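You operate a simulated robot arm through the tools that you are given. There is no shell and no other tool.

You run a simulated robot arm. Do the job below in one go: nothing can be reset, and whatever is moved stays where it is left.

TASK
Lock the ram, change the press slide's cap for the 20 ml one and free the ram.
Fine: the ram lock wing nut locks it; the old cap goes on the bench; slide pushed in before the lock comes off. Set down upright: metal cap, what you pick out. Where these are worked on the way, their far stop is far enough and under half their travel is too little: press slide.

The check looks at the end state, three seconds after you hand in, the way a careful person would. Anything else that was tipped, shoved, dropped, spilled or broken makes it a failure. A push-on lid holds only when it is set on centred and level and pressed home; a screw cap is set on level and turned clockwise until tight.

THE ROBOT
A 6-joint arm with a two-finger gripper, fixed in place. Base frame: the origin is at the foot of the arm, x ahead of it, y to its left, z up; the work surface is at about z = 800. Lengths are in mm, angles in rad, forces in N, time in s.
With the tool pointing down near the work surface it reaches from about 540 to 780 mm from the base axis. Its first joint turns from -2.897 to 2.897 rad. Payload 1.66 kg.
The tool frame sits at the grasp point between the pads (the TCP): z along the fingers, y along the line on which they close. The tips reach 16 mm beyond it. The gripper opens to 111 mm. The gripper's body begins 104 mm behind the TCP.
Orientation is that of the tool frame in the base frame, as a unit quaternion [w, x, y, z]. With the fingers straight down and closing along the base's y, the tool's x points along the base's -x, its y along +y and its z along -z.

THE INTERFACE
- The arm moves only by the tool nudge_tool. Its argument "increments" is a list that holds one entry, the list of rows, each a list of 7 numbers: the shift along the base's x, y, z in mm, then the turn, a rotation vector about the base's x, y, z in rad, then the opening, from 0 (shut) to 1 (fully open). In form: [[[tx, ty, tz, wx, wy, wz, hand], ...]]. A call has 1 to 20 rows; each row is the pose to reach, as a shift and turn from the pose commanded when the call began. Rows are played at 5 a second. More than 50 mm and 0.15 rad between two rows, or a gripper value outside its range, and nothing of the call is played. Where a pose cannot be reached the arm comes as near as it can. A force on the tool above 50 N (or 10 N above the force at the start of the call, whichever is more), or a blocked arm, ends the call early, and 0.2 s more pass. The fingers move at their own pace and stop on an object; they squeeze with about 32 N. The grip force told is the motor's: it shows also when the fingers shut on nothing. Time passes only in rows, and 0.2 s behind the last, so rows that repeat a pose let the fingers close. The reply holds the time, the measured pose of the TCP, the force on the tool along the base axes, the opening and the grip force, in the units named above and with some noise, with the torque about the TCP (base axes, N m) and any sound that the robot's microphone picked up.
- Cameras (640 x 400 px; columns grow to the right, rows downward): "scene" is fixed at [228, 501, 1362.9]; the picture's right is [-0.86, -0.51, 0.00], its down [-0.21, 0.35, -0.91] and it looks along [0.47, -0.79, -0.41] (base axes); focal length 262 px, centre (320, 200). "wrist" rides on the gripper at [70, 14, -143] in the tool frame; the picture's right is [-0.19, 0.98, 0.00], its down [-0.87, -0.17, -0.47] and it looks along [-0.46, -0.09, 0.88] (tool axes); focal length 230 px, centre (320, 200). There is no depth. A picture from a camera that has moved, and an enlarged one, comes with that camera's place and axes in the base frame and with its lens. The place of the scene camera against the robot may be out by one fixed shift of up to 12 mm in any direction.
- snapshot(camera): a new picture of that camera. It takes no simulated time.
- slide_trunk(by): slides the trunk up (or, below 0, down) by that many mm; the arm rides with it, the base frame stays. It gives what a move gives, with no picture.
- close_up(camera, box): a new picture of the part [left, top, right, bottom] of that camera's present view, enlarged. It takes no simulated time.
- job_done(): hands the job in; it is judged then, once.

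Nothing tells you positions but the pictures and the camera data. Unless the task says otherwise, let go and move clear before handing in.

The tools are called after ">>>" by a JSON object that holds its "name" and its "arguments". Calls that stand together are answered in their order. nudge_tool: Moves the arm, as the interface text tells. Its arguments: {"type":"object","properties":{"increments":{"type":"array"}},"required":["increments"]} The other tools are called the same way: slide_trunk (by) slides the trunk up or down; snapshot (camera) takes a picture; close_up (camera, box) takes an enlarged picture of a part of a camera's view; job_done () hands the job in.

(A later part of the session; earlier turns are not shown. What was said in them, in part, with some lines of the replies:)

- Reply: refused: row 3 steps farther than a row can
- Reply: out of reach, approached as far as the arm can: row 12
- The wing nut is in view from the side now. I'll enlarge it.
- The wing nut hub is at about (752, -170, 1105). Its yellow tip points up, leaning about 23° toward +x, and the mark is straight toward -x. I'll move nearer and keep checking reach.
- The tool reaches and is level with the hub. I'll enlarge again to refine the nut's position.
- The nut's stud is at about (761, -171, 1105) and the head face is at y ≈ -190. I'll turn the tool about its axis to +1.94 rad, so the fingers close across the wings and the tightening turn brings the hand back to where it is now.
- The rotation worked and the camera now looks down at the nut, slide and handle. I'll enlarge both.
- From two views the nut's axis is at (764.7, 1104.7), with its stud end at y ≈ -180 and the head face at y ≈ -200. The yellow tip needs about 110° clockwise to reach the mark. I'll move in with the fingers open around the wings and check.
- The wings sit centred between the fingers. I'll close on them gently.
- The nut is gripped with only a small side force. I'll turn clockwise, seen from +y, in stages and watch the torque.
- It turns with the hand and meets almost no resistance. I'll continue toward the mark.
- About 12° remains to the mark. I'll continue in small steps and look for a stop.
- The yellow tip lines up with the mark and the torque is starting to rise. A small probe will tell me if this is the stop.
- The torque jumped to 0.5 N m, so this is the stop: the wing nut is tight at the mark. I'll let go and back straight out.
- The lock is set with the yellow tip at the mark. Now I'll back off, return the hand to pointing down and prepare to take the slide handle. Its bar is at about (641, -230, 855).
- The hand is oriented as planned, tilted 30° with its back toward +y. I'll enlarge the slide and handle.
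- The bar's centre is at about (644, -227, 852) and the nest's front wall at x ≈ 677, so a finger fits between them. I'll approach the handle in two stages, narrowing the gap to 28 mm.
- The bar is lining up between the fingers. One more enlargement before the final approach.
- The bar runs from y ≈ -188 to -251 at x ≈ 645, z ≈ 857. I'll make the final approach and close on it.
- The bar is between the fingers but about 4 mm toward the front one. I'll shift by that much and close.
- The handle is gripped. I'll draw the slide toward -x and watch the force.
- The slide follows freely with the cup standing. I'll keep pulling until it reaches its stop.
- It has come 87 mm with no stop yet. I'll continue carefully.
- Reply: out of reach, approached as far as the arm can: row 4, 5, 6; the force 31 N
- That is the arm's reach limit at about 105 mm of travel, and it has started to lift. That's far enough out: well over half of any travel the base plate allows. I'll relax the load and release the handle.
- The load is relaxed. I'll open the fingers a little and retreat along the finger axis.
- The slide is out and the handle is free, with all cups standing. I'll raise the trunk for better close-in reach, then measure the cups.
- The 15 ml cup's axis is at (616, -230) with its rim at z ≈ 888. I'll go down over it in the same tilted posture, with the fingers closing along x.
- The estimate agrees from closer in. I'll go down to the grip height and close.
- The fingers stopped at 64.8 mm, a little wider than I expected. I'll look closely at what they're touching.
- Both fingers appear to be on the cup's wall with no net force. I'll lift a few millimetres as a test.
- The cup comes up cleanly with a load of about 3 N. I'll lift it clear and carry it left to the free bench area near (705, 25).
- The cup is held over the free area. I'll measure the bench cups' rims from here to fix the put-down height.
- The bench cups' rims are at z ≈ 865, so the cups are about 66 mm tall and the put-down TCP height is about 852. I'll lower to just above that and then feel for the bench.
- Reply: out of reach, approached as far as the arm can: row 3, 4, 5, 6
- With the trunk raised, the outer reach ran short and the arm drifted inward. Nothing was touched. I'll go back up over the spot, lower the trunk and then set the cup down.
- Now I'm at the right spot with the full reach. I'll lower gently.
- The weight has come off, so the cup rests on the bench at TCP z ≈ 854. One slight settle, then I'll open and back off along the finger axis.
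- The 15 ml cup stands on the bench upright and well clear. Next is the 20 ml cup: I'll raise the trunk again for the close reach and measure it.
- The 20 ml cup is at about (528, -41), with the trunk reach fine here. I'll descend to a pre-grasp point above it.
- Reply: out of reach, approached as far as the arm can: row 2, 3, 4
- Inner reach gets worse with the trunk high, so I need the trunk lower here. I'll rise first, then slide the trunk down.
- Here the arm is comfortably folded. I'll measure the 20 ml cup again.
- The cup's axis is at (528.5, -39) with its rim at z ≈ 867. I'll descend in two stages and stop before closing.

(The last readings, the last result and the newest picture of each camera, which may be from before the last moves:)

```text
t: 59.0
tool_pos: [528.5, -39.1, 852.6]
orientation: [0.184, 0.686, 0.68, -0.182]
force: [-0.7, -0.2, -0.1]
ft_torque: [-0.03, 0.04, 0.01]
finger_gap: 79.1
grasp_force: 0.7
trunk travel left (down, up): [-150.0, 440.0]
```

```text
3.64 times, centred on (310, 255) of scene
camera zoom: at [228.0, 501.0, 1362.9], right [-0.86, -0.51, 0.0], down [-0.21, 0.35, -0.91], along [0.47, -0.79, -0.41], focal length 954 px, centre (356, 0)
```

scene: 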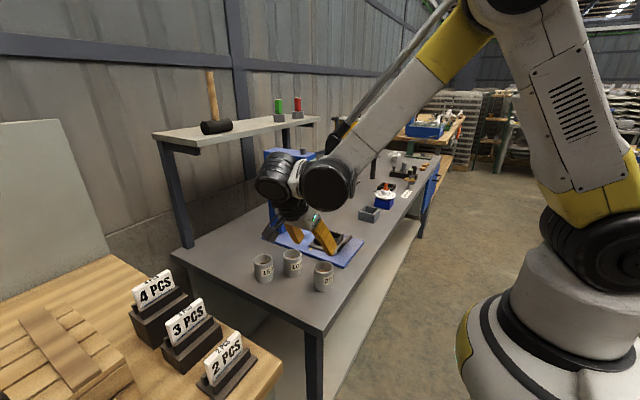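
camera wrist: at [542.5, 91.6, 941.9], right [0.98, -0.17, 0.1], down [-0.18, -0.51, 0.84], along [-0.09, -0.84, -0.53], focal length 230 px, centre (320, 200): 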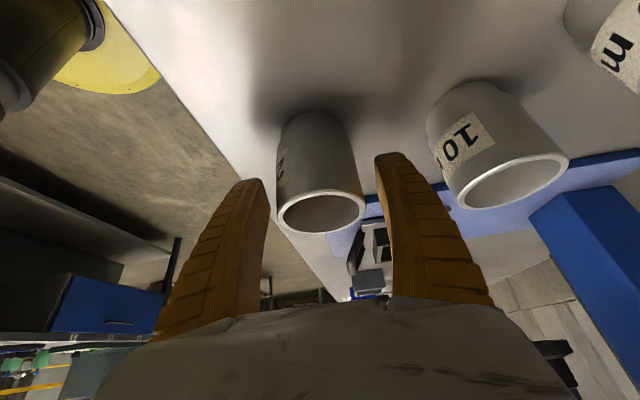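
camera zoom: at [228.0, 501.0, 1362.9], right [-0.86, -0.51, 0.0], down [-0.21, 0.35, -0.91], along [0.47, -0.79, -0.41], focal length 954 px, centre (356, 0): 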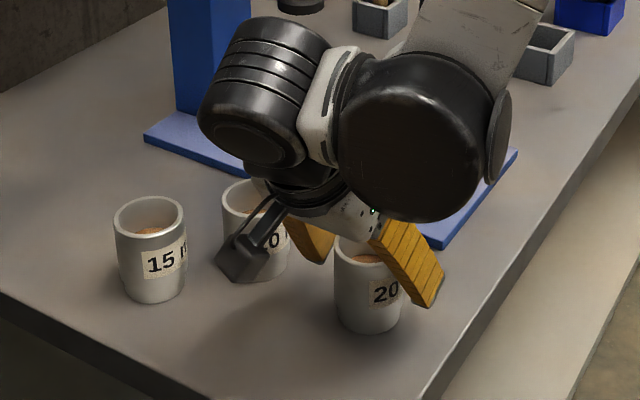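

The cup is centred between the fingers. I'll close on it and lift slightly.

>>> {"name": "nudge_tool", "arguments": {"increments": [[[0, 0, 0, 0, 0, 0, 0.6], [0, 0, 0, 0, 0, 0, 0.5], [0, 0, 0, 0, 0, 0, 0.3], [0, 0, 0, 0, 0, 0, 0.3], [0, 0, 4, 0, 0, 0, 0.3], [0, 0, 10, 0, 0, 0, 0.3]]]}}

>>> {"name": "snapshot", "arguments": {"camera": "wrist"}}

>>> {"name": "close_up", "arguments": {"camera": "scene", "box": [240, 200, 380, 310]}}

```text
t: 60.4
tool_pos: [528.1, -39.4, 863.6]
orientation: [0.184, 0.686, 0.68, -0.183]
force: [0.8, 0.4, -2.1]
ft_torque: [-0.03, -0.03, -0.01]
finger_gap: 64.8
grasp_force: 31.9
trunk travel left (down, up): [-150.0, 440.0]
```

```text
taken
camera wrist: at [542.6, 91.9, 952.1], right [0.98, -0.17, 0.1], down [-0.18, -0.51, 0.84], along [-0.09, -0.84, -0.53], focal length 230 px, centre (320, 200)
```

wrist: 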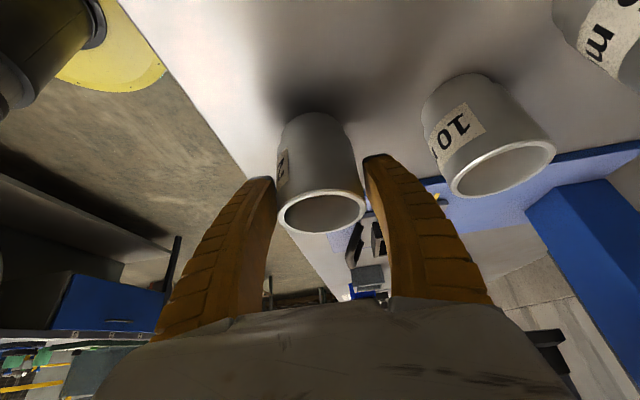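

```text
3.64 times, centred on (310, 255) of scene
camera zoom: at [228.0, 501.0, 1362.9], right [-0.86, -0.51, 0.0], down [-0.21, 0.35, -0.91], along [0.47, -0.79, -0.41], focal length 954 px, centre (356, 0)
```

zoom: 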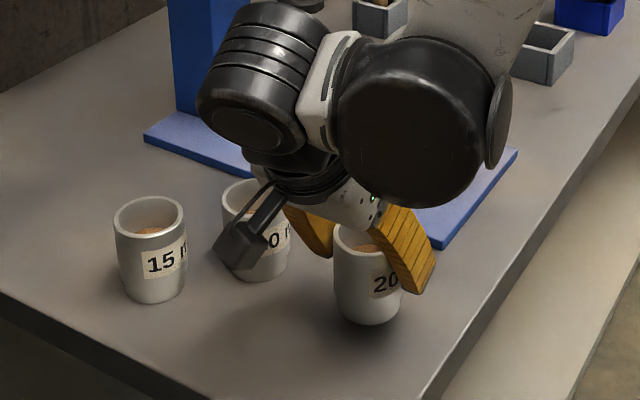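

The 20 ml cup is held upright and off the bench. I'll lift it and carry it over the nest.

>>> {"name": "nudge_tool", "arguments": {"increments": [[[0, 0, 30, 0, 0, 0, 0.3], [0, 0, 70, 0, 0, 0, 0.3], [0, -5, 110, 0, 0, 0, 0.3], [14, -35, 112, 0, 0, 0, 0.3], [30, -70, 112, 0, 0, 0, 0.3], [46, -105, 112, 0, 0, 0, 0.3], [62, -140, 112, 0, 0, 0, 0.3], [78, -172, 112, 0, 0, 0, 0.3], [88, -191, 112, 0, 0, 0, 0.3], [88, -191, 92, 0, 0, 0, 0.3], [88, -191, 72, 0, 0, 0, 0.3], [88, -191, 72, 0, 0, 0, 0.3]]]}}

>>> {"name": "snapshot", "arguments": {"camera": "wrist"}}

>>> {"name": "close_up", "arguments": {"camera": "wrist", "box": [230, 60, 410, 260]}}

>>> {"name": "close_up", "arguments": {"camera": "scene", "box": [260, 160, 400, 290]}}

```text
t: 63.0
tool_pos: [616.8, -230.0, 935.3]
orientation: [0.184, 0.686, 0.68, -0.182]
force: [-0.1, -0.3, -4.1]
ft_torque: [-0.02, -0.02, 0.01]
finger_gap: 64.8
grasp_force: 31.7
trunk travel left (down, up): [-150.0, 440.0]
```

```text
taken
camera wrist: at [630.7, -99.2, 1024.0], right [0.98, -0.17, 0.1], down [-0.18, -0.51, 0.84], along [-0.09, -0.84, -0.53], focal length 230 px, centre (320, 200)
```

wrist: 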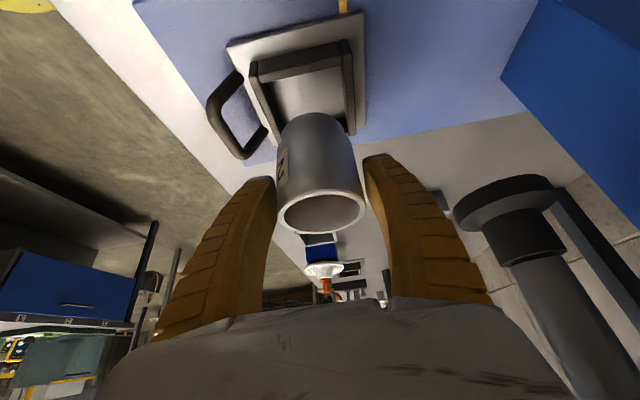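

```text
2.00 times, centred on (320, 160) of wrist
camera zoom: at [630.7, -99.2, 1024.0], right [0.98, -0.17, 0.1], down [-0.18, -0.51, 0.84], along [-0.09, -0.84, -0.53], focal length 460 px, centre (320, 280)
```

zoom: 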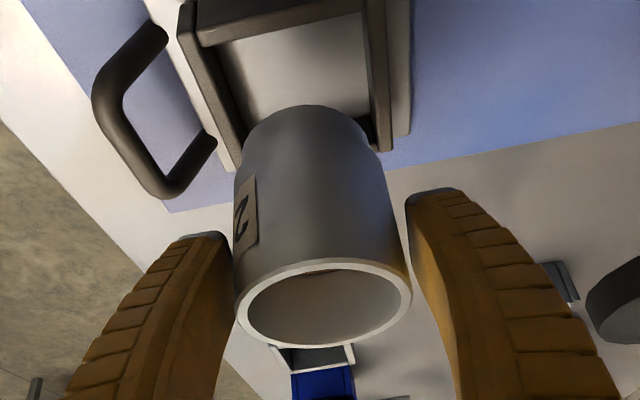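

```text
3.08 times, centred on (330, 225) of scene
camera zoom: at [228.0, 501.0, 1362.9], right [-0.86, -0.51, 0.0], down [-0.21, 0.35, -0.91], along [0.47, -0.79, -0.41], focal length 808 px, centre (289, 123)
```

zoom: 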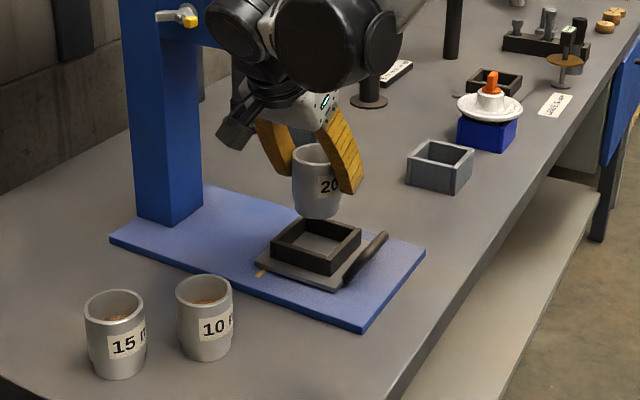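

The cup sits in the fingers exactly as the 15 ml one did, so I'll return to that same grip pose. I'm lowering into the nest and will slow down at the end.

>>> {"name": "nudge_tool", "arguments": {"increments": [[[-0.9, -1, -15, 0, 0, 0, 0.3], [-0.9, -1, -28, 0, 0, 0, 0.3], [-0.9, -1, -36, 0, 0, 0, 0.3]]]}}

>>> {"name": "close_up", "arguments": {"camera": "wrist", "box": [230, 60, 410, 260]}}

>>> {"name": "close_up", "arguments": {"camera": "scene", "box": [295, 195, 355, 255]}}

```text
t: 63.8
tool_pos: [616.5, -230.1, 898.5]
orientation: [0.185, 0.686, 0.68, -0.182]
force: [-0.4, 0.6, -3.8]
ft_torque: [0.0, 0.03, 0.04]
finger_gap: 64.7
grasp_force: 32.2
trunk travel left (down, up): [-150.0, 440.0]
```

```text
2.00 times, centred on (320, 160) of wrist
camera zoom: at [629.8, -100.2, 987.4], right [0.98, -0.17, 0.1], down [-0.18, -0.51, 0.84], along [-0.09, -0.84, -0.53], focal length 460 px, centre (320, 280)
```

zoom: 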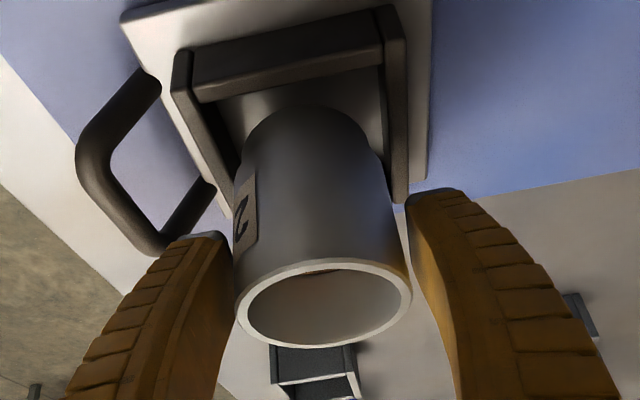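

```text
6.67 times, centred on (325, 225) of scene
camera zoom: at [228.0, 501.0, 1362.9], right [-0.86, -0.51, 0.0], down [-0.21, 0.35, -0.91], along [0.47, -0.79, -0.41], focal length 1750 px, centre (287, 33)
```

zoom: 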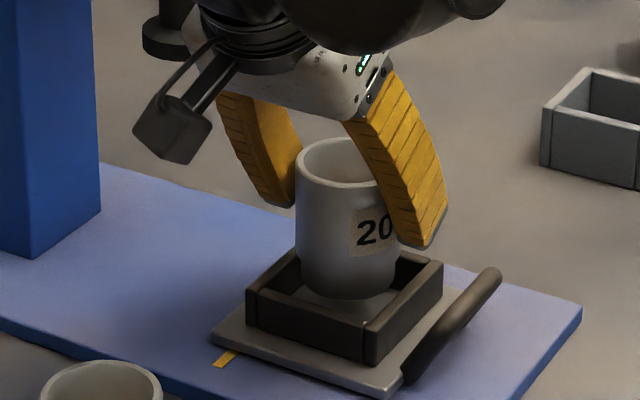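

It's aligned. I'll lower the last 22 mm gently and feel for the nest floor.

>>> {"name": "nudge_tool", "arguments": {"increments": [[[0, 0, -6, 0, 0, 0, 0.3], [0, 0, -12, 0, 0, 0, 0.3], [0, 0, -17, 0, 0, 0, 0.3], [0, 0, -20, 0, 0, 0, 0.3], [0, 0, -20, 0, 0, 0, 0.3]]]}}

>>> {"name": "nudge_tool", "arguments": {"increments": [[[0, 0, -1, 0, 0, 0, 0.3], [0, 0, -2, 0, 0, 0, 0.3], [0, 0, -2, 0, 0, 0, 0.3]]]}}

>>> {"name": "close_up", "arguments": {"camera": "wrist", "box": [230, 60, 410, 260]}}

>>> {"name": "close_up", "arguments": {"camera": "scene", "box": [295, 195, 355, 255]}}

```text
t: 65.0
tool_pos: [616.1, -230.7, 879.4]
orientation: [0.184, 0.686, 0.68, -0.182]
force: [0.1, 0.4, -3.8]
ft_torque: [-0.03, 0.01, 0.02]
finger_gap: 64.7
grasp_force: 31.6
trunk travel left (down, up): [-150.0, 440.0]
```

```text
t: 65.8
tool_pos: [615.6, -232.0, 876.7]
orientation: [0.183, 0.686, 0.68, -0.182]
force: [-0.4, -0.2, -3.4]
ft_torque: [-0.01, 0.01, 0.03]
finger_gap: 64.6
grasp_force: 31.5
trunk travel left (down, up): [-150.0, 440.0]
```

```text
2.00 times, centred on (320, 160) of wrist
camera zoom: at [629.8, -100.4, 966.0], right [0.98, -0.17, 0.1], down [-0.18, -0.51, 0.84], along [-0.09, -0.84, -0.53], focal length 460 px, centre (320, 280)
```

zoom: 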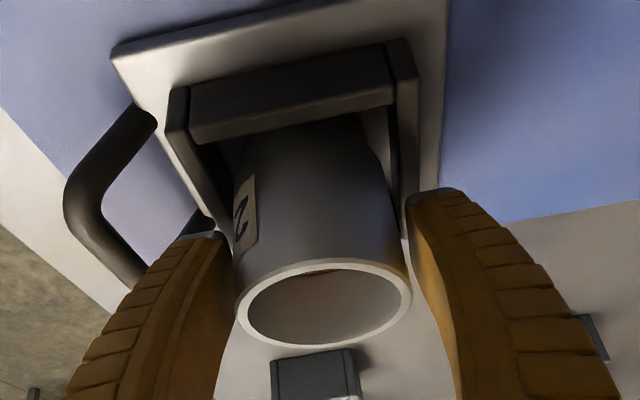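

```text
6.67 times, centred on (325, 225) of scene
camera zoom: at [228.0, 501.0, 1362.9], right [-0.86, -0.51, 0.0], down [-0.21, 0.35, -0.91], along [0.47, -0.79, -0.41], focal length 1750 px, centre (287, 33)
```

zoom: 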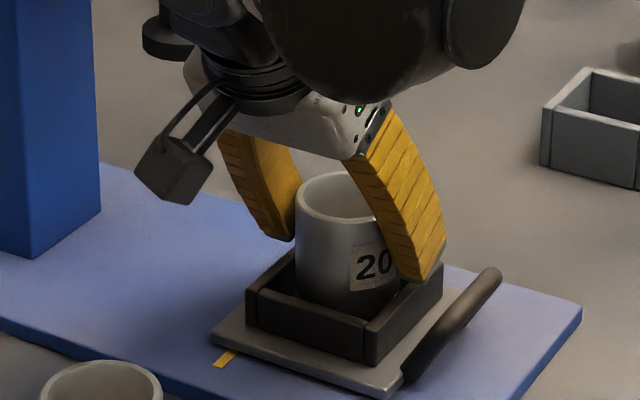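

It's almost down; the weight is still on the gripper. A little further.

>>> {"name": "nudge_tool", "arguments": {"increments": [[[0, 0, -0.7, 0, 0, 0, 0.3], [0, 0, -1.4, 0, 0, 0, 0.3], [0, 0, -1.4, 0, 0, 0, 0.3]]]}}

>>> {"name": "nudge_tool", "arguments": {"increments": [[[0, 0, -0.7, 0, 0, 0, 0.3], [0, 0, -0.7, 0, 0, 0, 0.3]]]}}

```text
t: 66.6
tool_pos: [616.0, -231.2, 876.5]
orientation: [0.185, 0.685, 0.681, -0.182]
force: [-1.0, -0.1, -3.9]
ft_torque: [0.01, -0.01, 0.03]
finger_gap: 64.8
grasp_force: 32.2
trunk travel left (down, up): [-150.0, 440.0]
```

```text
t: 67.2
tool_pos: [616.3, -231.2, 875.8]
orientation: [0.184, 0.686, 0.68, -0.182]
force: [1.7, 0.1, 1.9]
ft_torque: [0.06, -0.22, -0.02]
finger_gap: 64.8
grasp_force: 31.9
trunk travel left (down, up): [-150.0, 440.0]
```

There's contact now. I'll look before releasing.

>>> {"name": "close_up", "arguments": {"camera": "wrist", "box": [230, 60, 410, 260]}}

>>> {"name": "close_up", "arguments": {"camera": "scene", "box": [300, 205, 350, 255]}}

```text
2.00 times, centred on (320, 160) of wrist
camera zoom: at [629.7, -100.2, 964.2], right [0.98, -0.17, 0.1], down [-0.18, -0.51, 0.84], along [-0.09, -0.84, -0.53], focal length 460 px, centre (320, 280)
```

zoom: 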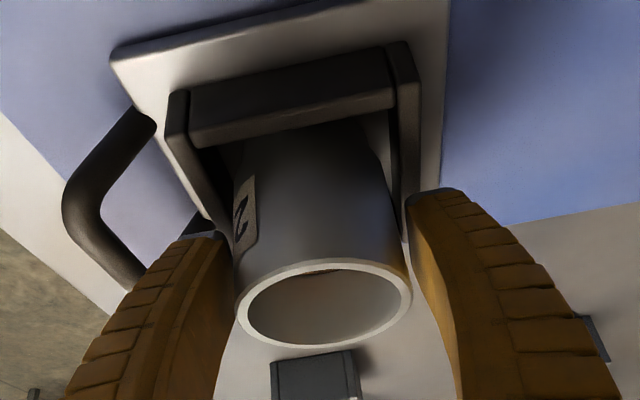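

```text
8.00 times, centred on (325, 230) of scene
camera zoom: at [228.0, 501.0, 1362.9], right [-0.86, -0.51, 0.0], down [-0.21, 0.35, -0.91], along [0.47, -0.79, -0.41], focal length 2099 px, centre (280, -40)
```

zoom: 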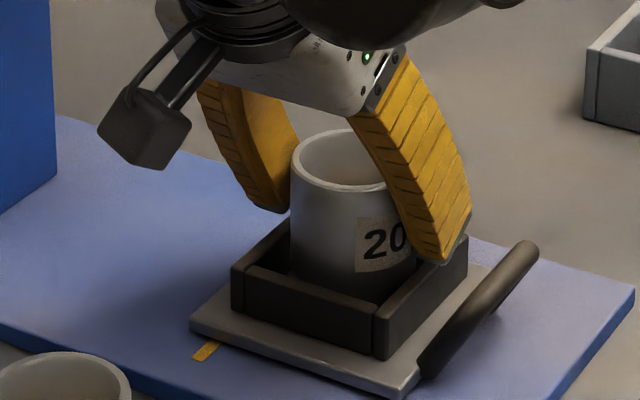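

The cup sits just as the 15 ml one did. I'll release and back off along the finger axis.

>>> {"name": "nudge_tool", "arguments": {"increments": [[[0, 0, 0, 0, 0, 0, 0.58], [0, 0, 0, 0, 0, 0, 0.64], [0, 0, 0, 0, 0, 0, 0.7], [0, 0, 0, 0, 0, 0, 0.7], [0, 10, 17, 0, 0, 0, 0.7], [0, 30, 52, 0, 0, 0, 0.7], [0, 45, 95, 0, 0, 0, 0.7], [0, 55, 140, 0, 0, 0, 0.7]]]}}

>>> {"name": "snapshot", "arguments": {"camera": "wrist"}}

>>> {"name": "close_up", "arguments": {"camera": "wrist", "box": [240, 30, 400, 170]}}

>>> {"name": "close_up", "arguments": {"camera": "scene", "box": [260, 160, 400, 290]}}

```text
t: 69.0
tool_pos: [615.5, -175.3, 1016.6]
orientation: [0.184, 0.686, 0.68, -0.182]
force: [0.1, 0.1, 0.0]
ft_torque: [-0.03, -0.01, 0.01]
finger_gap: 79.2
grasp_force: 1.2
trunk travel left (down, up): [-150.0, 440.0]
```

```text
taken
camera wrist: at [628.9, -44.6, 1105.3], right [0.98, -0.17, 0.1], down [-0.18, -0.51, 0.84], along [-0.09, -0.84, -0.53], focal length 230 px, centre (320, 200)
```

wrist: 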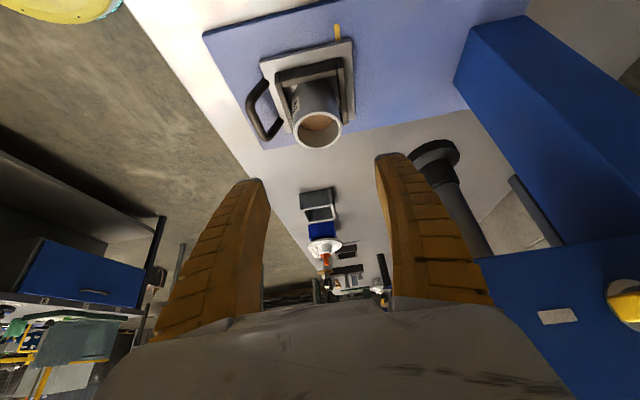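

```text
2.86 times, centred on (320, 100) of wrist
camera zoom: at [628.9, -44.6, 1105.3], right [0.98, -0.17, 0.1], down [-0.18, -0.51, 0.84], along [-0.09, -0.84, -0.53], focal length 657 px, centre (320, 486)
```

zoom: 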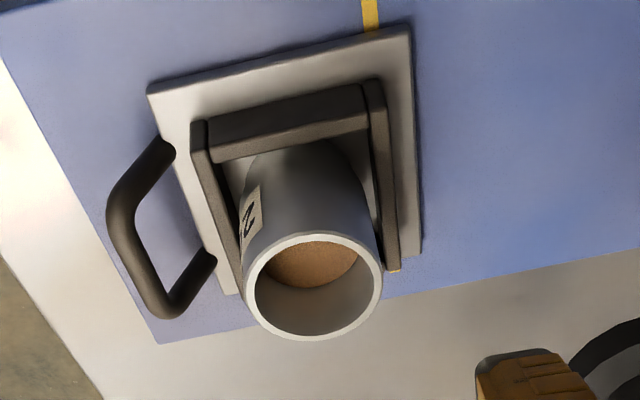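

```text
3.08 times, centred on (330, 225) of scene
camera zoom: at [228.0, 501.0, 1362.9], right [-0.86, -0.51, 0.0], down [-0.21, 0.35, -0.91], along [0.47, -0.79, -0.41], focal length 808 px, centre (289, 123)
```

zoom: 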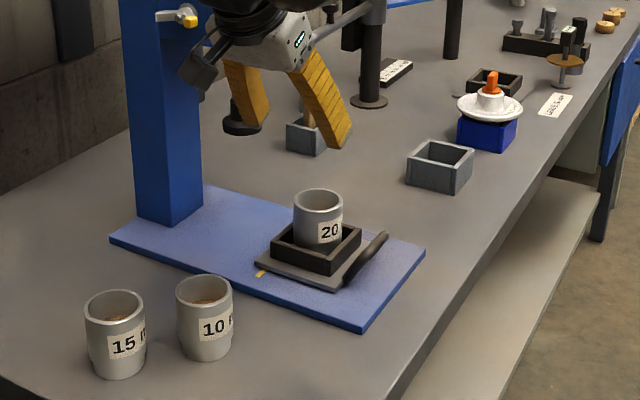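

The 20 ml cup stands in the nest. Now I'll take the handle again, with its bar at about (540, -223, 857), to push the slide home.

>>> {"name": "nudge_tool", "arguments": {"increments": [[[-25, -5, -10, 0, 0, 0, 0.4], [-55, -10, -40, 0, 0, 0, 0.24], [-70, -13, -75, 0, 0, 0, 0.24], [-75, -15, -104, 0, 0, 0, 0.24], [-75, -15, -104, 0, 0, 0, 0.24]]]}}

>>> {"name": "snapshot", "arguments": {"camera": "wrist"}}

>>> {"name": "close_up", "arguments": {"camera": "wrist", "box": [240, 60, 400, 200]}}

>>> {"name": "close_up", "arguments": {"camera": "scene", "box": [260, 130, 400, 290]}}

```text
t: 70.2
tool_pos: [539.9, -188.5, 911.2]
orientation: [0.183, 0.686, 0.681, -0.182]
force: [0.0, -0.8, -0.4]
ft_torque: [0.01, 0.01, -0.02]
finger_gap: 29.4
grasp_force: 1.8
trunk travel left (down, up): [-150.0, 440.0]
```

```text
taken
camera wrist: at [554.1, -58.9, 999.5], right [0.98, -0.17, 0.1], down [-0.18, -0.51, 0.84], along [-0.09, -0.84, -0.53], focal length 230 px, centre (320, 200)
```

wrist: 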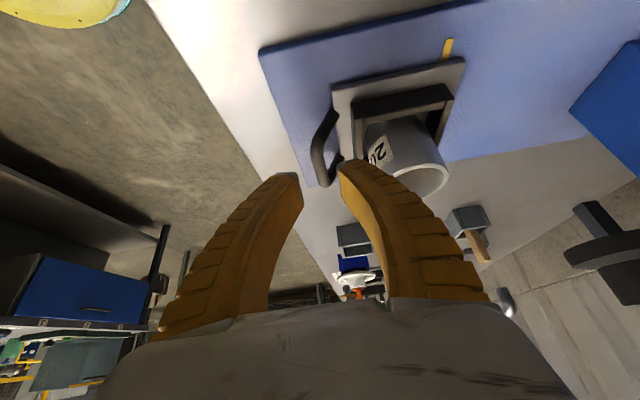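

```text
2.86 times, centred on (320, 130) of wrist
camera zoom: at [554.1, -58.9, 999.5], right [0.98, -0.17, 0.1], down [-0.18, -0.51, 0.84], along [-0.09, -0.84, -0.53], focal length 657 px, centre (320, 400)
```

zoom: 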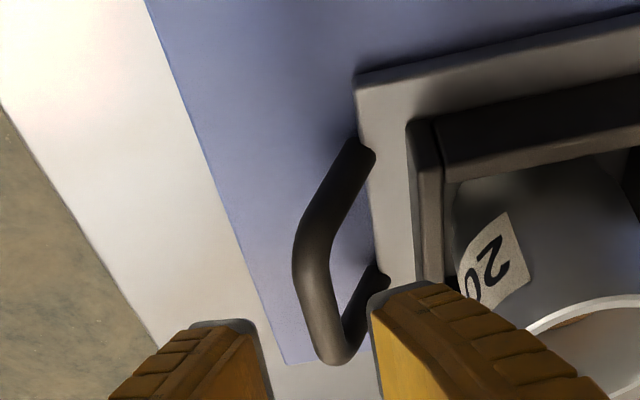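

```text
2.50 times, centred on (330, 210) of scene
camera zoom: at [228.0, 501.0, 1362.9], right [-0.86, -0.51, 0.0], down [-0.21, 0.35, -0.91], along [0.47, -0.79, -0.41], focal length 656 px, centre (295, 175)
```

zoom: 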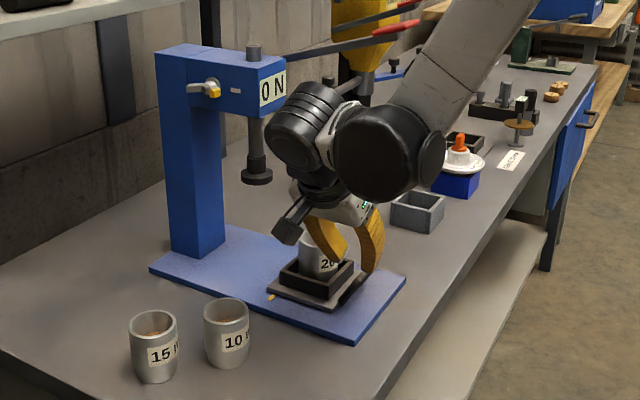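

The handle is lined up between the fingers as before. I'll move in and grip.

>>> {"name": "nudge_tool", "arguments": {"increments": [[[-1.4, -8, -14, 0, 0, 0, 0.24], [-1.4, -16, -28, 0, 0, 0, 0.24], [-1.4, -23, -41, 0, 0, 0, 0.24], [-1.4, -30, -52.5, 0, 0, 0, 0.24], [-1.4, -30, -52.5, 0, 0, 0, 0.16], [-1.4, -30, -52.5, 0, 0, 0, 0.0], [-1.4, -30, -52.5, 0, 0, 0, 0.0]]]}}

>>> {"name": "close_up", "arguments": {"camera": "wrist", "box": [240, 40, 420, 240]}}

```text
t: 71.8
tool_pos: [539.3, -220.5, 860.1]
orientation: [0.185, 0.686, 0.68, -0.183]
force: [2.0, 1.8, 7.3]
ft_torque: [-0.36, 0.01, 0.01]
finger_gap: 7.5
grasp_force: 33.9
trunk travel left (down, up): [-150.0, 440.0]
```

```text
2.00 times, centred on (330, 140) of wrist
camera zoom: at [553.2, -89.6, 947.8], right [0.98, -0.17, 0.1], down [-0.18, -0.51, 0.84], along [-0.09, -0.84, -0.53], focal length 460 px, centre (300, 320)
```

zoom: 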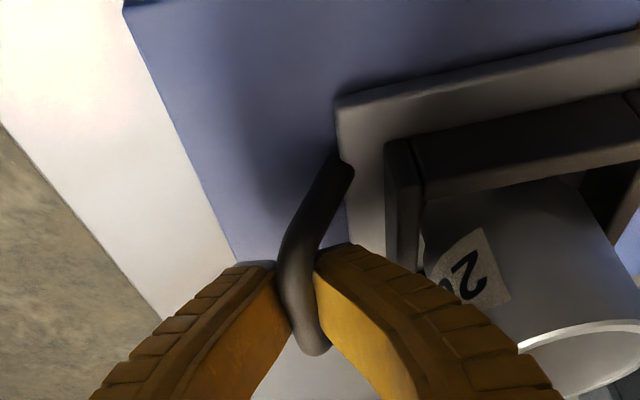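

Gripped. I'll push the slide in smoothly toward its home position, where the handle TCP is at x ≈ 641.

>>> {"name": "nudge_tool", "arguments": {"increments": [[[4, 0, 0, 0, 0, 0, 0.0], [10, 0, 0, 0, 0, 0, 0.0], [16, 0, 0, 0, 0, 0, 0.0], [22, 0, 0, 0, 0, 0, 0.0], [28, 0, 0, 0, 0, 0, 0.0], [34, 0, 0, 0, 0, 0, 0.0], [40, 0, 0, 0, 0, 0, 0.0], [46, 0, 0, 0, 0, 0, 0.0], [52, 0, 0, 0, 0, 0, 0.0], [58, 0, 0, 0, 0, 0, 0.0], [64, 0, 0, 0, 0, 0, 0.0], [70, 0, 0, 0, 0, 0, 0.0], [76, 0, 0, 0, 0, 0, 0.0], [82, 0, 0, 0, 0, 0, 0.0], [88, 0, 0, 0, 0, 0, 0.0], [93, 0, 0, 0, 0, 0, 0.0], [96, 0, 0, 0, 0, 0, 0.0]]]}}

>>> {"name": "snapshot", "arguments": {"camera": "wrist"}}

>>> {"name": "close_up", "arguments": {"camera": "scene", "box": [240, 130, 380, 270]}}

```text
t: 75.4
tool_pos: [636.2, -219.7, 860.3]
orientation: [0.184, 0.686, 0.679, -0.182]
force: [0.7, 8.5, 3.4]
ft_torque: [-0.14, 0.01, 0.0]
finger_gap: 6.8
grasp_force: 34.3
trunk travel left (down, up): [-150.0, 440.0]
```

```text
taken
camera wrist: at [649.6, -89.5, 948.0], right [0.98, -0.17, 0.1], down [-0.18, -0.51, 0.84], along [-0.09, -0.84, -0.53], focal length 230 px, centre (320, 200)
```

wrist: 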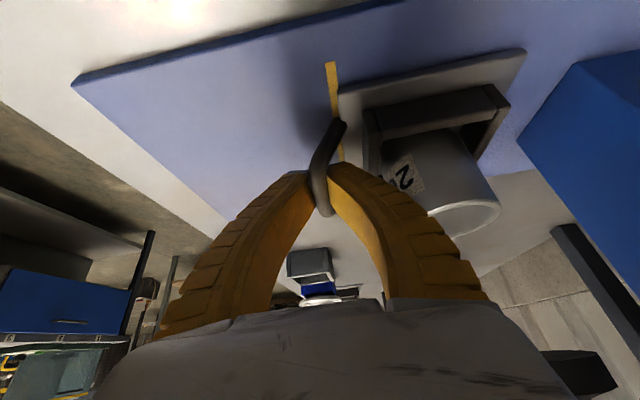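

```text
2.86 times, centred on (310, 200) of scene
camera zoom: at [228.0, 501.0, 1362.9], right [-0.86, -0.51, 0.0], down [-0.21, 0.35, -0.91], along [0.47, -0.79, -0.41], focal length 750 px, centre (349, 200)
```

zoom: 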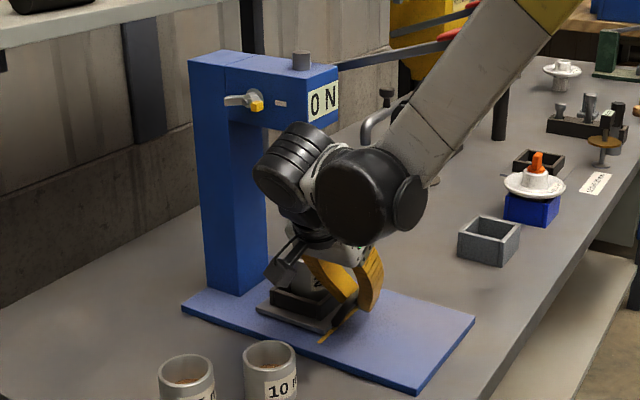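

Almost home. I'll push on in 1 mm steps to feel the stop.

>>> {"name": "nudge_tool", "arguments": {"increments": [[[1, 0, 0, 0, 0, 0, 0.0], [2, 0, 0, 0, 0, 0, 0.0], [3, 0, 0, 0, 0, 0, 0.0], [4, 0, 0, 0, 0, 0, 0.0], [5, 0, 0, 0, 0, 0, 0.0], [6, 0, 0, 0, 0, 0, 0.0]]]}}

>>> {"name": "close_up", "arguments": {"camera": "wrist", "box": [240, 40, 420, 240]}}

```text
t: 76.8
tool_pos: [641.1, -219.1, 859.1]
orientation: [0.184, 0.685, 0.68, -0.183]
force: [2.2, 5.1, 6.7]
ft_torque: [0.01, 0.02, 0.03]
finger_gap: 7.3
grasp_force: 33.7
trunk travel left (down, up): [-150.0, 440.0]
```

```text
2.00 times, centred on (330, 140) of wrist
camera zoom: at [655.1, -89.7, 947.8], right [0.98, -0.17, 0.1], down [-0.18, -0.51, 0.84], along [-0.09, -0.84, -0.53], focal length 460 px, centre (300, 320)
```

zoom: 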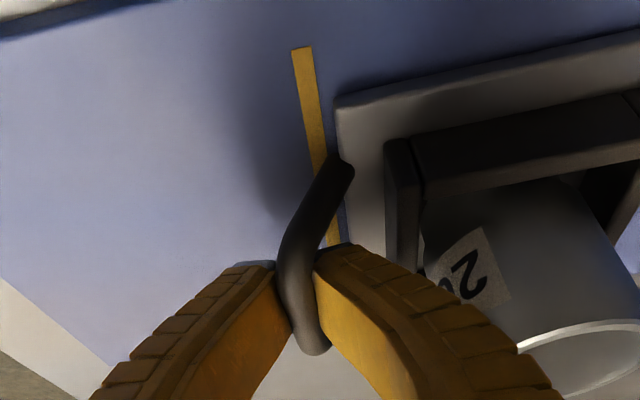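

This matches the starting position. I'll confirm by pressing slightly further.

>>> {"name": "nudge_tool", "arguments": {"increments": [[[1, 0, 0, 0, 0, 0, 0.0], [2, 0, 0, 0, 0, 0, 0.0], [3, 0, 0, 0, 0, 0, 0.0]]]}}

>>> {"name": "close_up", "arguments": {"camera": "wrist", "box": [240, 40, 420, 240]}}

```text
t: 77.6
tool_pos: [643.5, -220.3, 858.2]
orientation: [0.184, 0.687, 0.679, -0.182]
force: [-13.7, 8.3, 2.6]
ft_torque: [-0.61, 0.04, -0.11]
finger_gap: 7.5
grasp_force: 34.1
trunk travel left (down, up): [-150.0, 440.0]
```

```text
2.00 times, centred on (330, 140) of wrist
camera zoom: at [656.8, -89.7, 948.0], right [0.98, -0.17, 0.1], down [-0.18, -0.51, 0.84], along [-0.1, -0.84, -0.53], focal length 460 px, centre (300, 320)
```

zoom: 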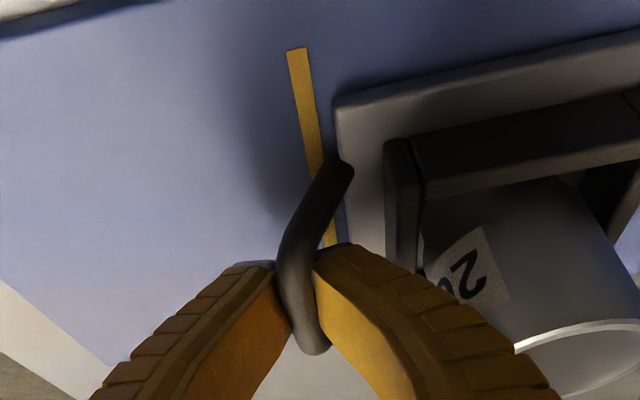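

There's a firm -14 N against the push, so the slide is at its inner stop. I'll open and back off along the finger axis.

>>> {"name": "nudge_tool", "arguments": {"increments": [[[0, 0, 0, 0, 0, 0, 0.12], [0, 0, 0, 0, 0, 0, 0.22], [0, 0, 0, 0, 0, 0, 0.22], [-1, 15, 26, 0, 0, 0, 0.22], [-2, 35, 61, 0, 0, 0, 0.22], [-20, 55, 100, 0, 0, 0, 0.3], [-35, 75, 140, 0, 0, 0, 0.5], [-40, 90, 180, 0, 0, 0, 0.5]]]}}

>>> {"name": "snapshot", "arguments": {"camera": "wrist"}}

>>> {"name": "close_up", "arguments": {"camera": "wrist", "box": [280, 10, 460, 150]}}

>>> {"name": "close_up", "arguments": {"camera": "scene", "box": [240, 130, 380, 290]}}

```text
t: 79.4
tool_pos: [604.9, -131.8, 1039.1]
orientation: [0.184, 0.686, 0.68, -0.182]
force: [1.2, -0.5, -0.5]
ft_torque: [0.03, -0.01, 0.0]
finger_gap: 57.5
grasp_force: 1.6
trunk travel left (down, up): [-150.0, 440.0]
```

```text
taken
camera wrist: at [618.8, -0.2, 1127.4], right [0.98, -0.17, 0.1], down [-0.18, -0.51, 0.84], along [-0.09, -0.84, -0.53], focal length 230 px, centre (320, 200)
```

wrist: 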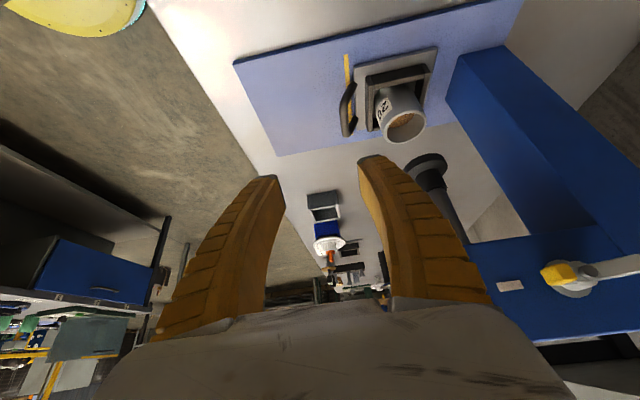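

```text
2.86 times, centred on (370, 80) of wrist
camera zoom: at [618.8, -0.2, 1127.4], right [0.98, -0.17, 0.1], down [-0.18, -0.51, 0.84], along [-0.09, -0.84, -0.53], focal length 657 px, centre (177, 543)
```

zoom: 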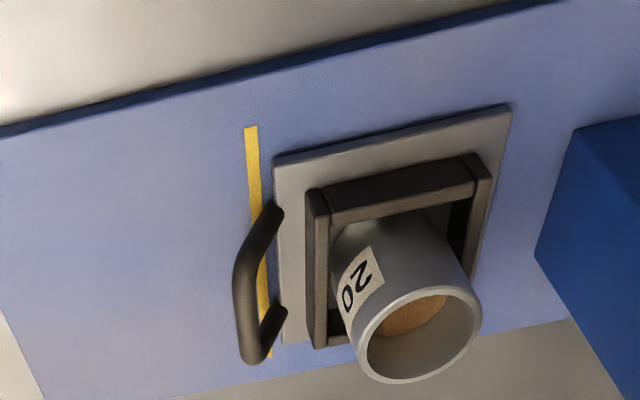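

```text
2.50 times, centred on (310, 210) of scene
camera zoom: at [228.0, 501.0, 1362.9], right [-0.86, -0.51, 0.0], down [-0.21, 0.35, -0.91], along [0.47, -0.79, -0.41], focal length 656 px, centre (345, 175)
```

zoom: 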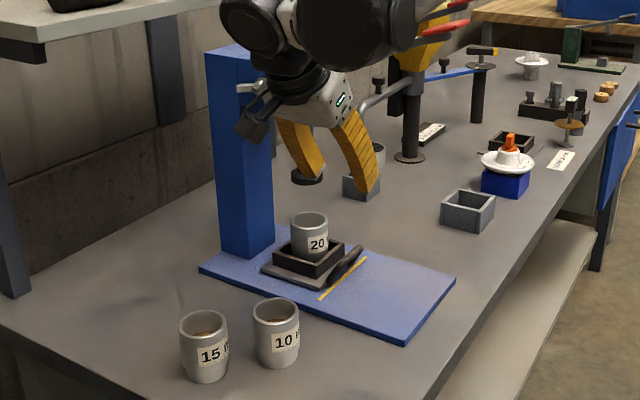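

The 20 ml cup is under the ram and the slide is home. Now I'll free the ram: restore the trunk height and retrace my path back to the wing nut.

>>> {"name": "slide_trunk", "arguments": {"by": 100}}

>>> {"name": "nudge_tool", "arguments": {"increments": [[[1, 15, 4, 0.131, 0, 0, 0.5], [2, 30, 8, 0.262, 0, 0, 0.5], [3, 45, 12, 0.393, 0, 0, 0.5], [5, 61, 16, 0.5236, 0, 0, 0.5]]]}}

>>> {"name": "nudge_tool", "arguments": {"increments": [[[0, 0, 0, 0, 0, 0.1428, 0.5], [0, 0, 0, 0, 0, 0.2856, 0.5], [0, 0, 0, 0, 0, 0.4284, 0.5], [0, 0, 0, 0, 0, 0.5712, 0.5], [0, 0, 0, 0, 0, 0.714, 0.5], [0, 0, 0, 0, 0, 0.8568, 0.5], [0, 0, 0, 0, 0, 0.9996, 0.5], [0, 0, 0, 0, 0, 1.1424, 0.5], [0, 0, 0, 0, 0, 1.2852, 0.5], [0, 0, 0, 0, 0, 1.428, 0.5], [0, 0, 0, 0, 0, 1.5708, 0.5]]]}}

>>> {"name": "snapshot", "arguments": {"camera": "scene"}}

```text
t: 80.8
tool_pos: [605.2, -130.8, 1137.8]
orientation: [0.184, 0.687, 0.679, -0.183]
force: [-0.4, 0.5, -0.1]
ft_torque: [-0.02, -0.01, 0.03]
finger_gap: 57.6
grasp_force: 1.4
trunk travel left (down, up): [-250.0, 340.0]
```

```text
t: 81.8
tool_pos: [610.1, -70.7, 1156.1]
orientation: [-0.001, 0.711, 0.704, 0.001]
force: [-0.2, -0.2, -0.1]
ft_torque: [-0.01, 0.0, -0.01]
finger_gap: 57.5
grasp_force: 1.4
trunk travel left (down, up): [-250.0, 340.0]
```

```text
t: 84.2
tool_pos: [610.5, -69.0, 1153.2]
orientation: [0.0, 0.004, 1.0, 0.0]
force: [-0.3, 0.5, 0.2]
ft_torque: [0.01, 0.02, 0.02]
finger_gap: 57.4
grasp_force: 1.4
trunk travel left (down, up): [-250.0, 340.0]
```

```text
taken
```

scene: 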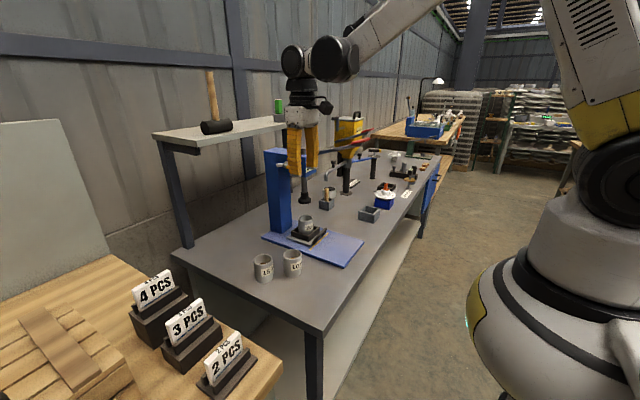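

The pose retraces correctly. Now I'll turn the hand to point along -y in front of the wing nut.

>>> {"name": "nudge_tool", "arguments": {"increments": [[[14, 2, 0, -0.1428, 0, 0, 0.5], [28, 4, -5, -0.2856, 0, 0, 0.5], [42, 6, -10, -0.4284, 0, 0, 0.5], [56, 8, -15, -0.5712, 0, 0, 0.5], [70, 10, -20, -0.714, 0, 0, 0.5], [84, 12, -25, -0.8568, 0, 0, 0.5], [98, 14, -30, -0.9996, 0, 0, 0.5], [112, 14, -35, -1.1424, 0, 0, 0.5], [126, 14, -40, -1.2852, 0, 0, 0.5], [140, 14, -45, -1.428, 0, 0, 0.5], [154, 14, -49.5, -1.5708, 0, 0, 0.5], [154, 14, -49.5, -1.5708, 0, 0, 0.5]]]}}

>>> {"name": "snapshot", "arguments": {"camera": "wrist"}}

>>> {"name": "close_up", "arguments": {"camera": "wrist", "box": [270, 70, 370, 200]}}

```text
t: 86.8
tool_pos: [764.1, -55.8, 1106.3]
orientation: [-0.003, -0.003, -0.705, 0.709]
force: [0.3, 0.2, -0.5]
ft_torque: [-0.02, 0.02, 0.05]
finger_gap: 57.6
grasp_force: 1.2
trunk travel left (down, up): [-250.0, 340.0]
```

```text
taken
camera wrist: at [694.3, 85.6, 1090.5], right [0.2, 0.0, -0.98], down [0.86, 0.47, 0.17], along [0.46, -0.88, 0.1], focal length 230 px, centre (320, 200)
```

wrist: 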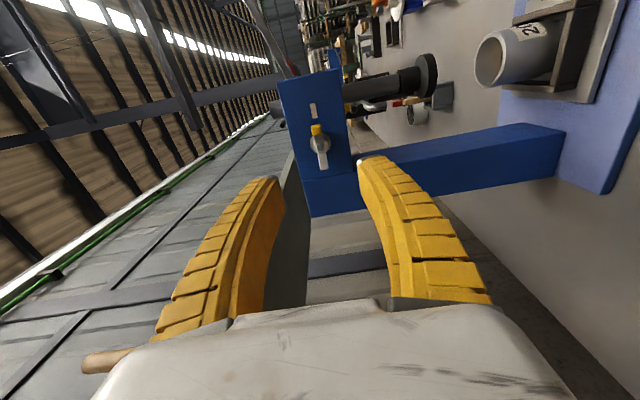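

```text
3.08 times, centred on (320, 135) of wrist
camera zoom: at [694.3, 85.6, 1090.5], right [0.2, 0.0, -0.98], down [0.86, 0.47, 0.17], along [0.46, -0.88, 0.1], focal length 708 px, centre (320, 400)
```

zoom: 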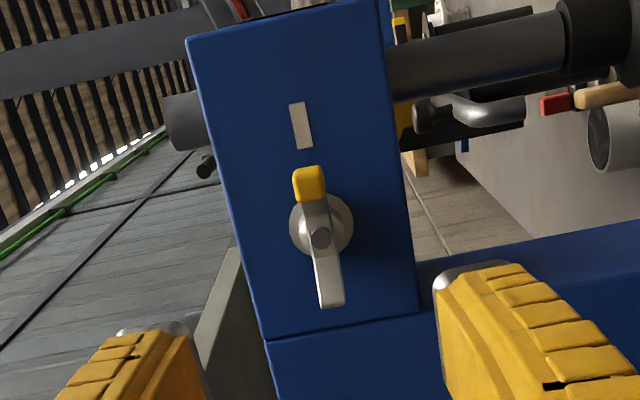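

The view is identical to when I let go earlier. I'll go straight back in and grip.

>>> {"name": "nudge_tool", "arguments": {"increments": [[[0.4, -35, 0, 0, 0, 0, 0.5], [0.4, -70, 0, 0, 0, 0, 0.5], [0.4, -95, 0, 0, 0, 0, 0.5], [0.4, -110, 0, 0, 0, 0, 0.5], [0.4, -110, 0, 0, 0, 0, 0.3], [0.4, -110, 0, 0, 0, 0, 0.15], [0.4, -110, 0, 0, 0, 0, 0], [0.4, -110, 0, 0, 0, 0, 0]]]}}

>>> {"name": "close_up", "arguments": {"camera": "wrist", "box": [240, 80, 400, 240]}}

```text
t: 88.6
tool_pos: [765.6, -165.6, 1105.6]
orientation: [0.003, 0.003, 0.707, -0.707]
force: [-0.7, 5.3, 0.4]
ft_torque: [0.01, 0.12, 0.17]
finger_gap: 6.0
grasp_force: 33.9
trunk travel left (down, up): [-250.0, 340.0]
```

```text
2.50 times, centred on (320, 160) of wrist
camera zoom: at [694.8, -24.2, 1090.6], right [0.2, 0.0, -0.98], down [0.86, 0.47, 0.17], along [0.46, -0.88, 0.09], focal length 575 px, centre (320, 300)
```

zoom: 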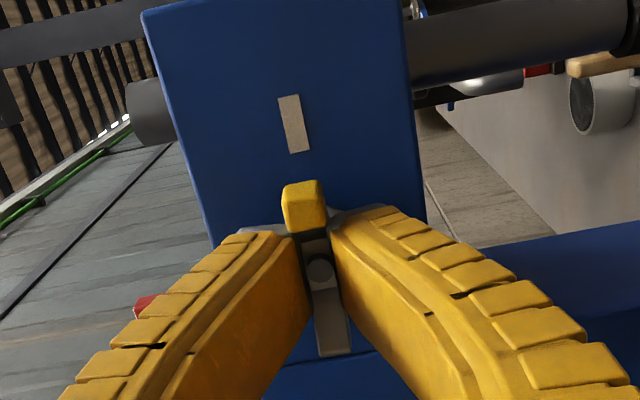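

The wing nut is gripped. I'll turn it back, counter-clockwise seen from +y, to its original free angle.

>>> {"name": "nudge_tool", "arguments": {"increments": [[[0, 0, 0, 0, 0.08, 0, 0], [0, 0, 0, 0, 0.18, 0, 0], [0, 0, 0, 0, 0.28, 0, 0], [0, 0, 0, 0, 0.38, 0, 0], [0, 0, 0, 0, 0.48, 0, 0], [0, 0, 0, 0, 0.58, 0, 0], [0, 0, 0, 0, 0.68, 0, 0], [0, 0, 0, 0, 0.78, 0, 0], [0, 0, 0, 0, 0.88, 0, 0], [0, 0, 0, 0, 0.98, 0, 0], [0, 0, 0, 0, 1.08, 0, 0], [0, 0, 0, 0, 1.18, 0, 0], [0, 0, 0, 0, 1.28, 0, 0], [0, 0, 0, 0, 1.38, 0, 0], [0, 0, 0, 0, 1.48, 0, 0], [0, 0, 0, 0, 1.58, 0, 0], [0, 0, 0, 0, 1.68, 0, 0], [0, 0, 0, 0, 1.78, 0, 0]]]}}

>>> {"name": "close_up", "arguments": {"camera": "wrist", "box": [240, 80, 400, 240]}}

```text
t: 92.4
tool_pos: [764.4, -164.9, 1104.4]
orientation: [0.548, 0.547, -0.447, 0.447]
force: [16.2, 0.8, 20.8]
ft_torque: [-0.23, -0.01, 0.16]
finger_gap: 5.7
grasp_force: 33.6
trunk travel left (down, up): [-250.0, 340.0]
```

```text
2.50 times, centred on (320, 160) of wrist
camera zoom: at [765.2, -23.5, 1175.7], right [-1.0, 0.0, 0.01], down [-0.01, 0.47, -0.88], along [0.0, -0.88, -0.47], focal length 575 px, centre (320, 300)
```

zoom: 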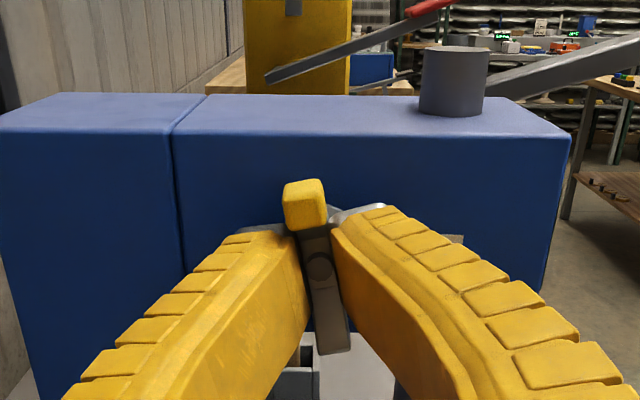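

It turned freely. There's some side force from a slight off-centre grip. I'll finish the last few degrees while easing in that direction.

>>> {"name": "nudge_tool", "arguments": {"increments": [[[0.5, 0, 0.6, 0, 0.05, 0, 0], [0.8, 0, 1, 0, 0.1, 0, 0], [0.8, 0, 1, 0, 0.13, 0, 0]]]}}

>>> {"name": "close_up", "arguments": {"camera": "wrist", "box": [240, 80, 400, 240]}}

```text
t: 93.2
tool_pos: [764.0, -165.4, 1104.4]
orientation: [0.576, 0.576, -0.411, 0.41]
force: [3.0, 3.2, 1.6]
ft_torque: [-0.49, 0.0, 0.17]
finger_gap: 5.8
grasp_force: 34.3
trunk travel left (down, up): [-250.0, 340.0]
```

```text
2.50 times, centred on (320, 160) of wrist
camera zoom: at [774.7, -24.1, 1175.2], right [-0.99, 0.0, 0.14], down [-0.12, 0.47, -0.87], along [-0.07, -0.88, -0.47], focal length 575 px, centre (320, 300)
```

zoom: 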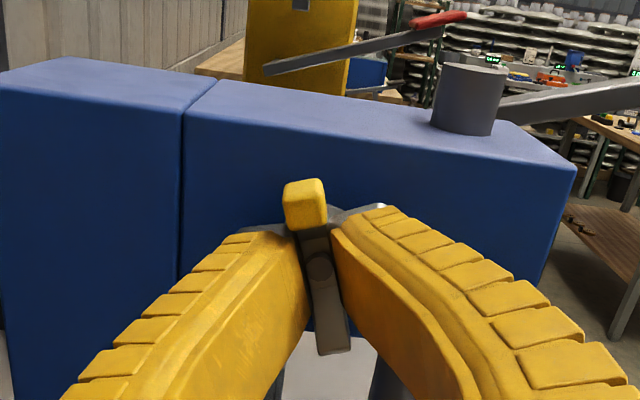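

It's back at the original angle. A small probe will show whether this is the free-side stop.

>>> {"name": "nudge_tool", "arguments": {"increments": [[[0, 0, 0, 0, 0.04, 0, 0], [0, 0, 0, 0, 0.07, 0, 0]]]}}

```text
t: 93.8
tool_pos: [764.8, -165.2, 1105.0]
orientation: [0.59, 0.59, -0.391, 0.39]
force: [-2.4, 3.7, -4.6]
ft_torque: [0.39, 0.01, -0.2]
finger_gap: 6.2
grasp_force: 33.9
trunk travel left (down, up): [-250.0, 340.0]
```

No stop there, so the nut is simply loose past its original angle. I'll let go and back away.

>>> {"name": "nudge_tool", "arguments": {"increments": [[[0, 0, 0, 0, 0, 0, 0.25], [0, 0, 0, 0, 0, 0, 0.5], [0, 0, 0, 0, 0, 0, 0.5], [0, 30, 0, 0, 0, 0, 0.5], [0, 70, 0, 0, 0, 0, 0.5], [0, 110, 0, 0, 0, 0, 0.5]]]}}

>>> {"name": "snapshot", "arguments": {"camera": "wrist"}}

>>> {"name": "close_up", "arguments": {"camera": "wrist", "box": [280, 110, 360, 180]}}

>>> {"name": "close_up", "arguments": {"camera": "wrist", "box": [270, 190, 400, 310]}}

>>> {"name": "snapshot", "arguments": {"camera": "scene"}}

```text
t: 95.2
tool_pos: [766.3, -56.2, 1104.1]
orientation: [0.589, 0.589, -0.391, 0.391]
force: [0.7, 0.6, -0.5]
ft_torque: [0.01, 0.0, 0.02]
finger_gap: 57.6
grasp_force: 1.4
trunk travel left (down, up): [-250.0, 340.0]
```

```text
taken
camera wrist: at [780.4, 86.1, 1174.0], right [-0.98, 0.0, 0.21], down [-0.18, 0.47, -0.86], along [-0.1, -0.88, -0.46], focal length 230 px, centre (320, 200)
```

wrist: 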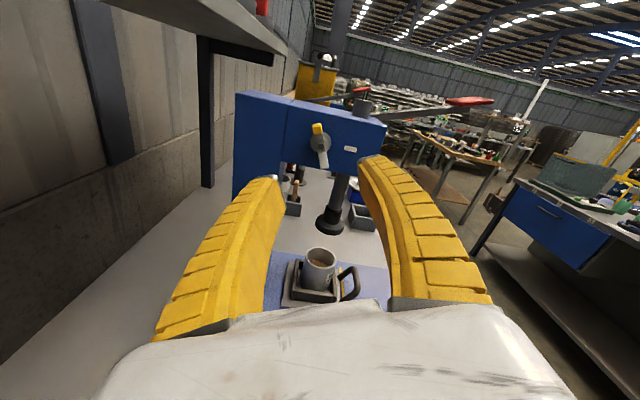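

```text
5.71 times, centred on (320, 145) of wrist
camera zoom: at [780.4, 86.1, 1174.0], right [-0.98, 0.0, 0.21], down [-0.18, 0.47, -0.86], along [-0.1, -0.88, -0.46], focal length 1315 px, centre (320, 514)
```

zoom: 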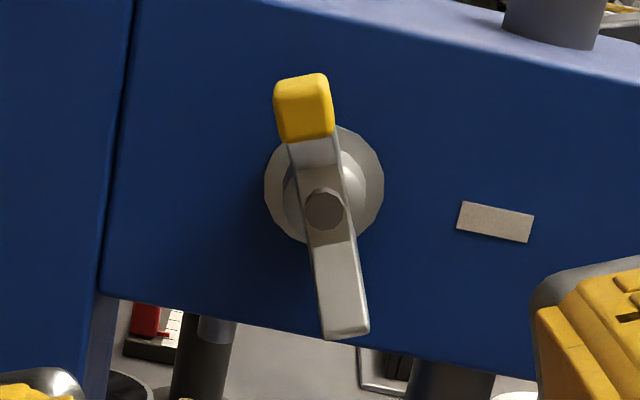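

```text
3.33 times, centred on (335, 250) of wrist
camera zoom: at [780.4, 86.1, 1174.0], right [-0.98, 0.0, 0.21], down [-0.18, 0.47, -0.86], along [-0.1, -0.88, -0.46], focal length 767 px, centre (270, 33)
```

zoom: 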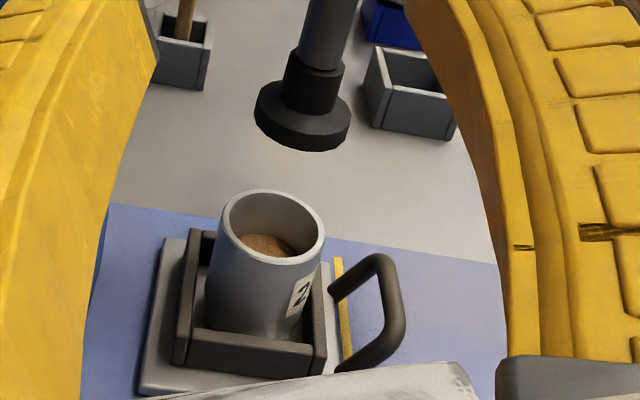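

```text
taken
```

scene: 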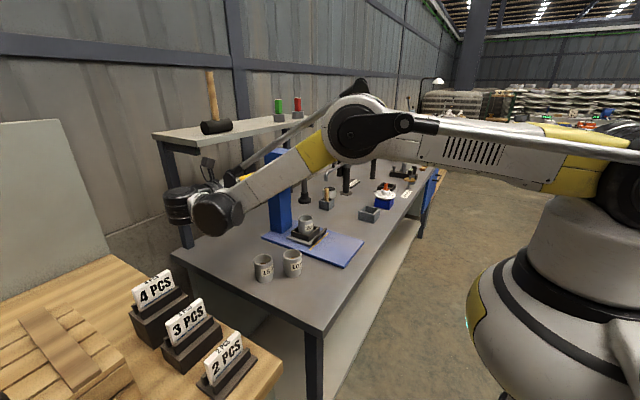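

Everything looks right: the nut is loose, the 20 ml cup is in the nest with the slide home, and the 15 ml cup stands on the bench. I'll draw the arm a bit further clear and do a last check.

>>> {"name": "nudge_tool", "arguments": {"increments": [[[-30, 10, 20, 0, 0, 0, 0.5], [-65, 15, 40, 0, 0, 0, 0.5], [-100, 20, 60, 0, 0, 0, 0.5]]]}}

>>> {"name": "close_up", "arguments": {"camera": "scene", "box": [220, 130, 420, 300]}}

```text
t: 96.0
tool_pos: [664.4, -37.4, 1166.8]
orientation: [0.59, 0.589, -0.392, 0.39]
force: [-0.4, 0.2, 0.0]
ft_torque: [0.01, 0.02, 0.0]
finger_gap: 57.3
grasp_force: 1.3
trunk travel left (down, up): [-250.0, 340.0]
```

```text
2.35 times, centred on (320, 215) of scene
camera zoom: at [228.0, 501.0, 1362.9], right [-0.86, -0.51, 0.0], down [-0.21, 0.35, -0.91], along [0.47, -0.79, -0.41], focal length 618 px, centre (320, 165)
```

zoom: 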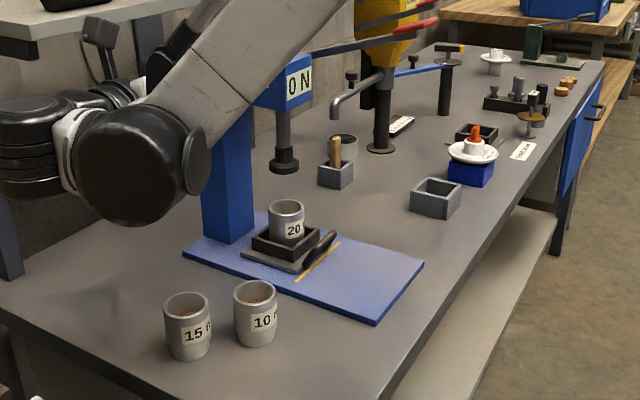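

The end state is as asked: the ram is free, the slide is in with the 20 ml cup, and the 15 ml cup stands upright on the bench. The arm is clear, so I'm handing in.

>>> {"name": "job_done", "arguments": {}}

```text
The job is handed in.
```

The job is handed in: the press slide now holds the 20 ml cap and the ram is free again. I don't have the check's result yet.

- **Ram lock:** I turned the wing nut clockwise until it stopped at the mark and left it locked for the whole change.
- **Slide:** I pulled it out about 105 mm. That was the arm's reach limit there, so I did not feel the far stop. I took it as well over half the travel from the length of the base plate.
- **Old cap:** the 15 ml cap stands upright on the bench, next to the 10 ml one.
- **New cap:** the 20 ml cap stands upright in the nest. I pushed the slide in to its stop before touching the lock.
- **Freeing the ram:** I turned the wing nut back to about its original angle, and it was loose there.

In the last pictures, nothing else on the bench was moved or tipped. I left the gripper open and clear of the press.
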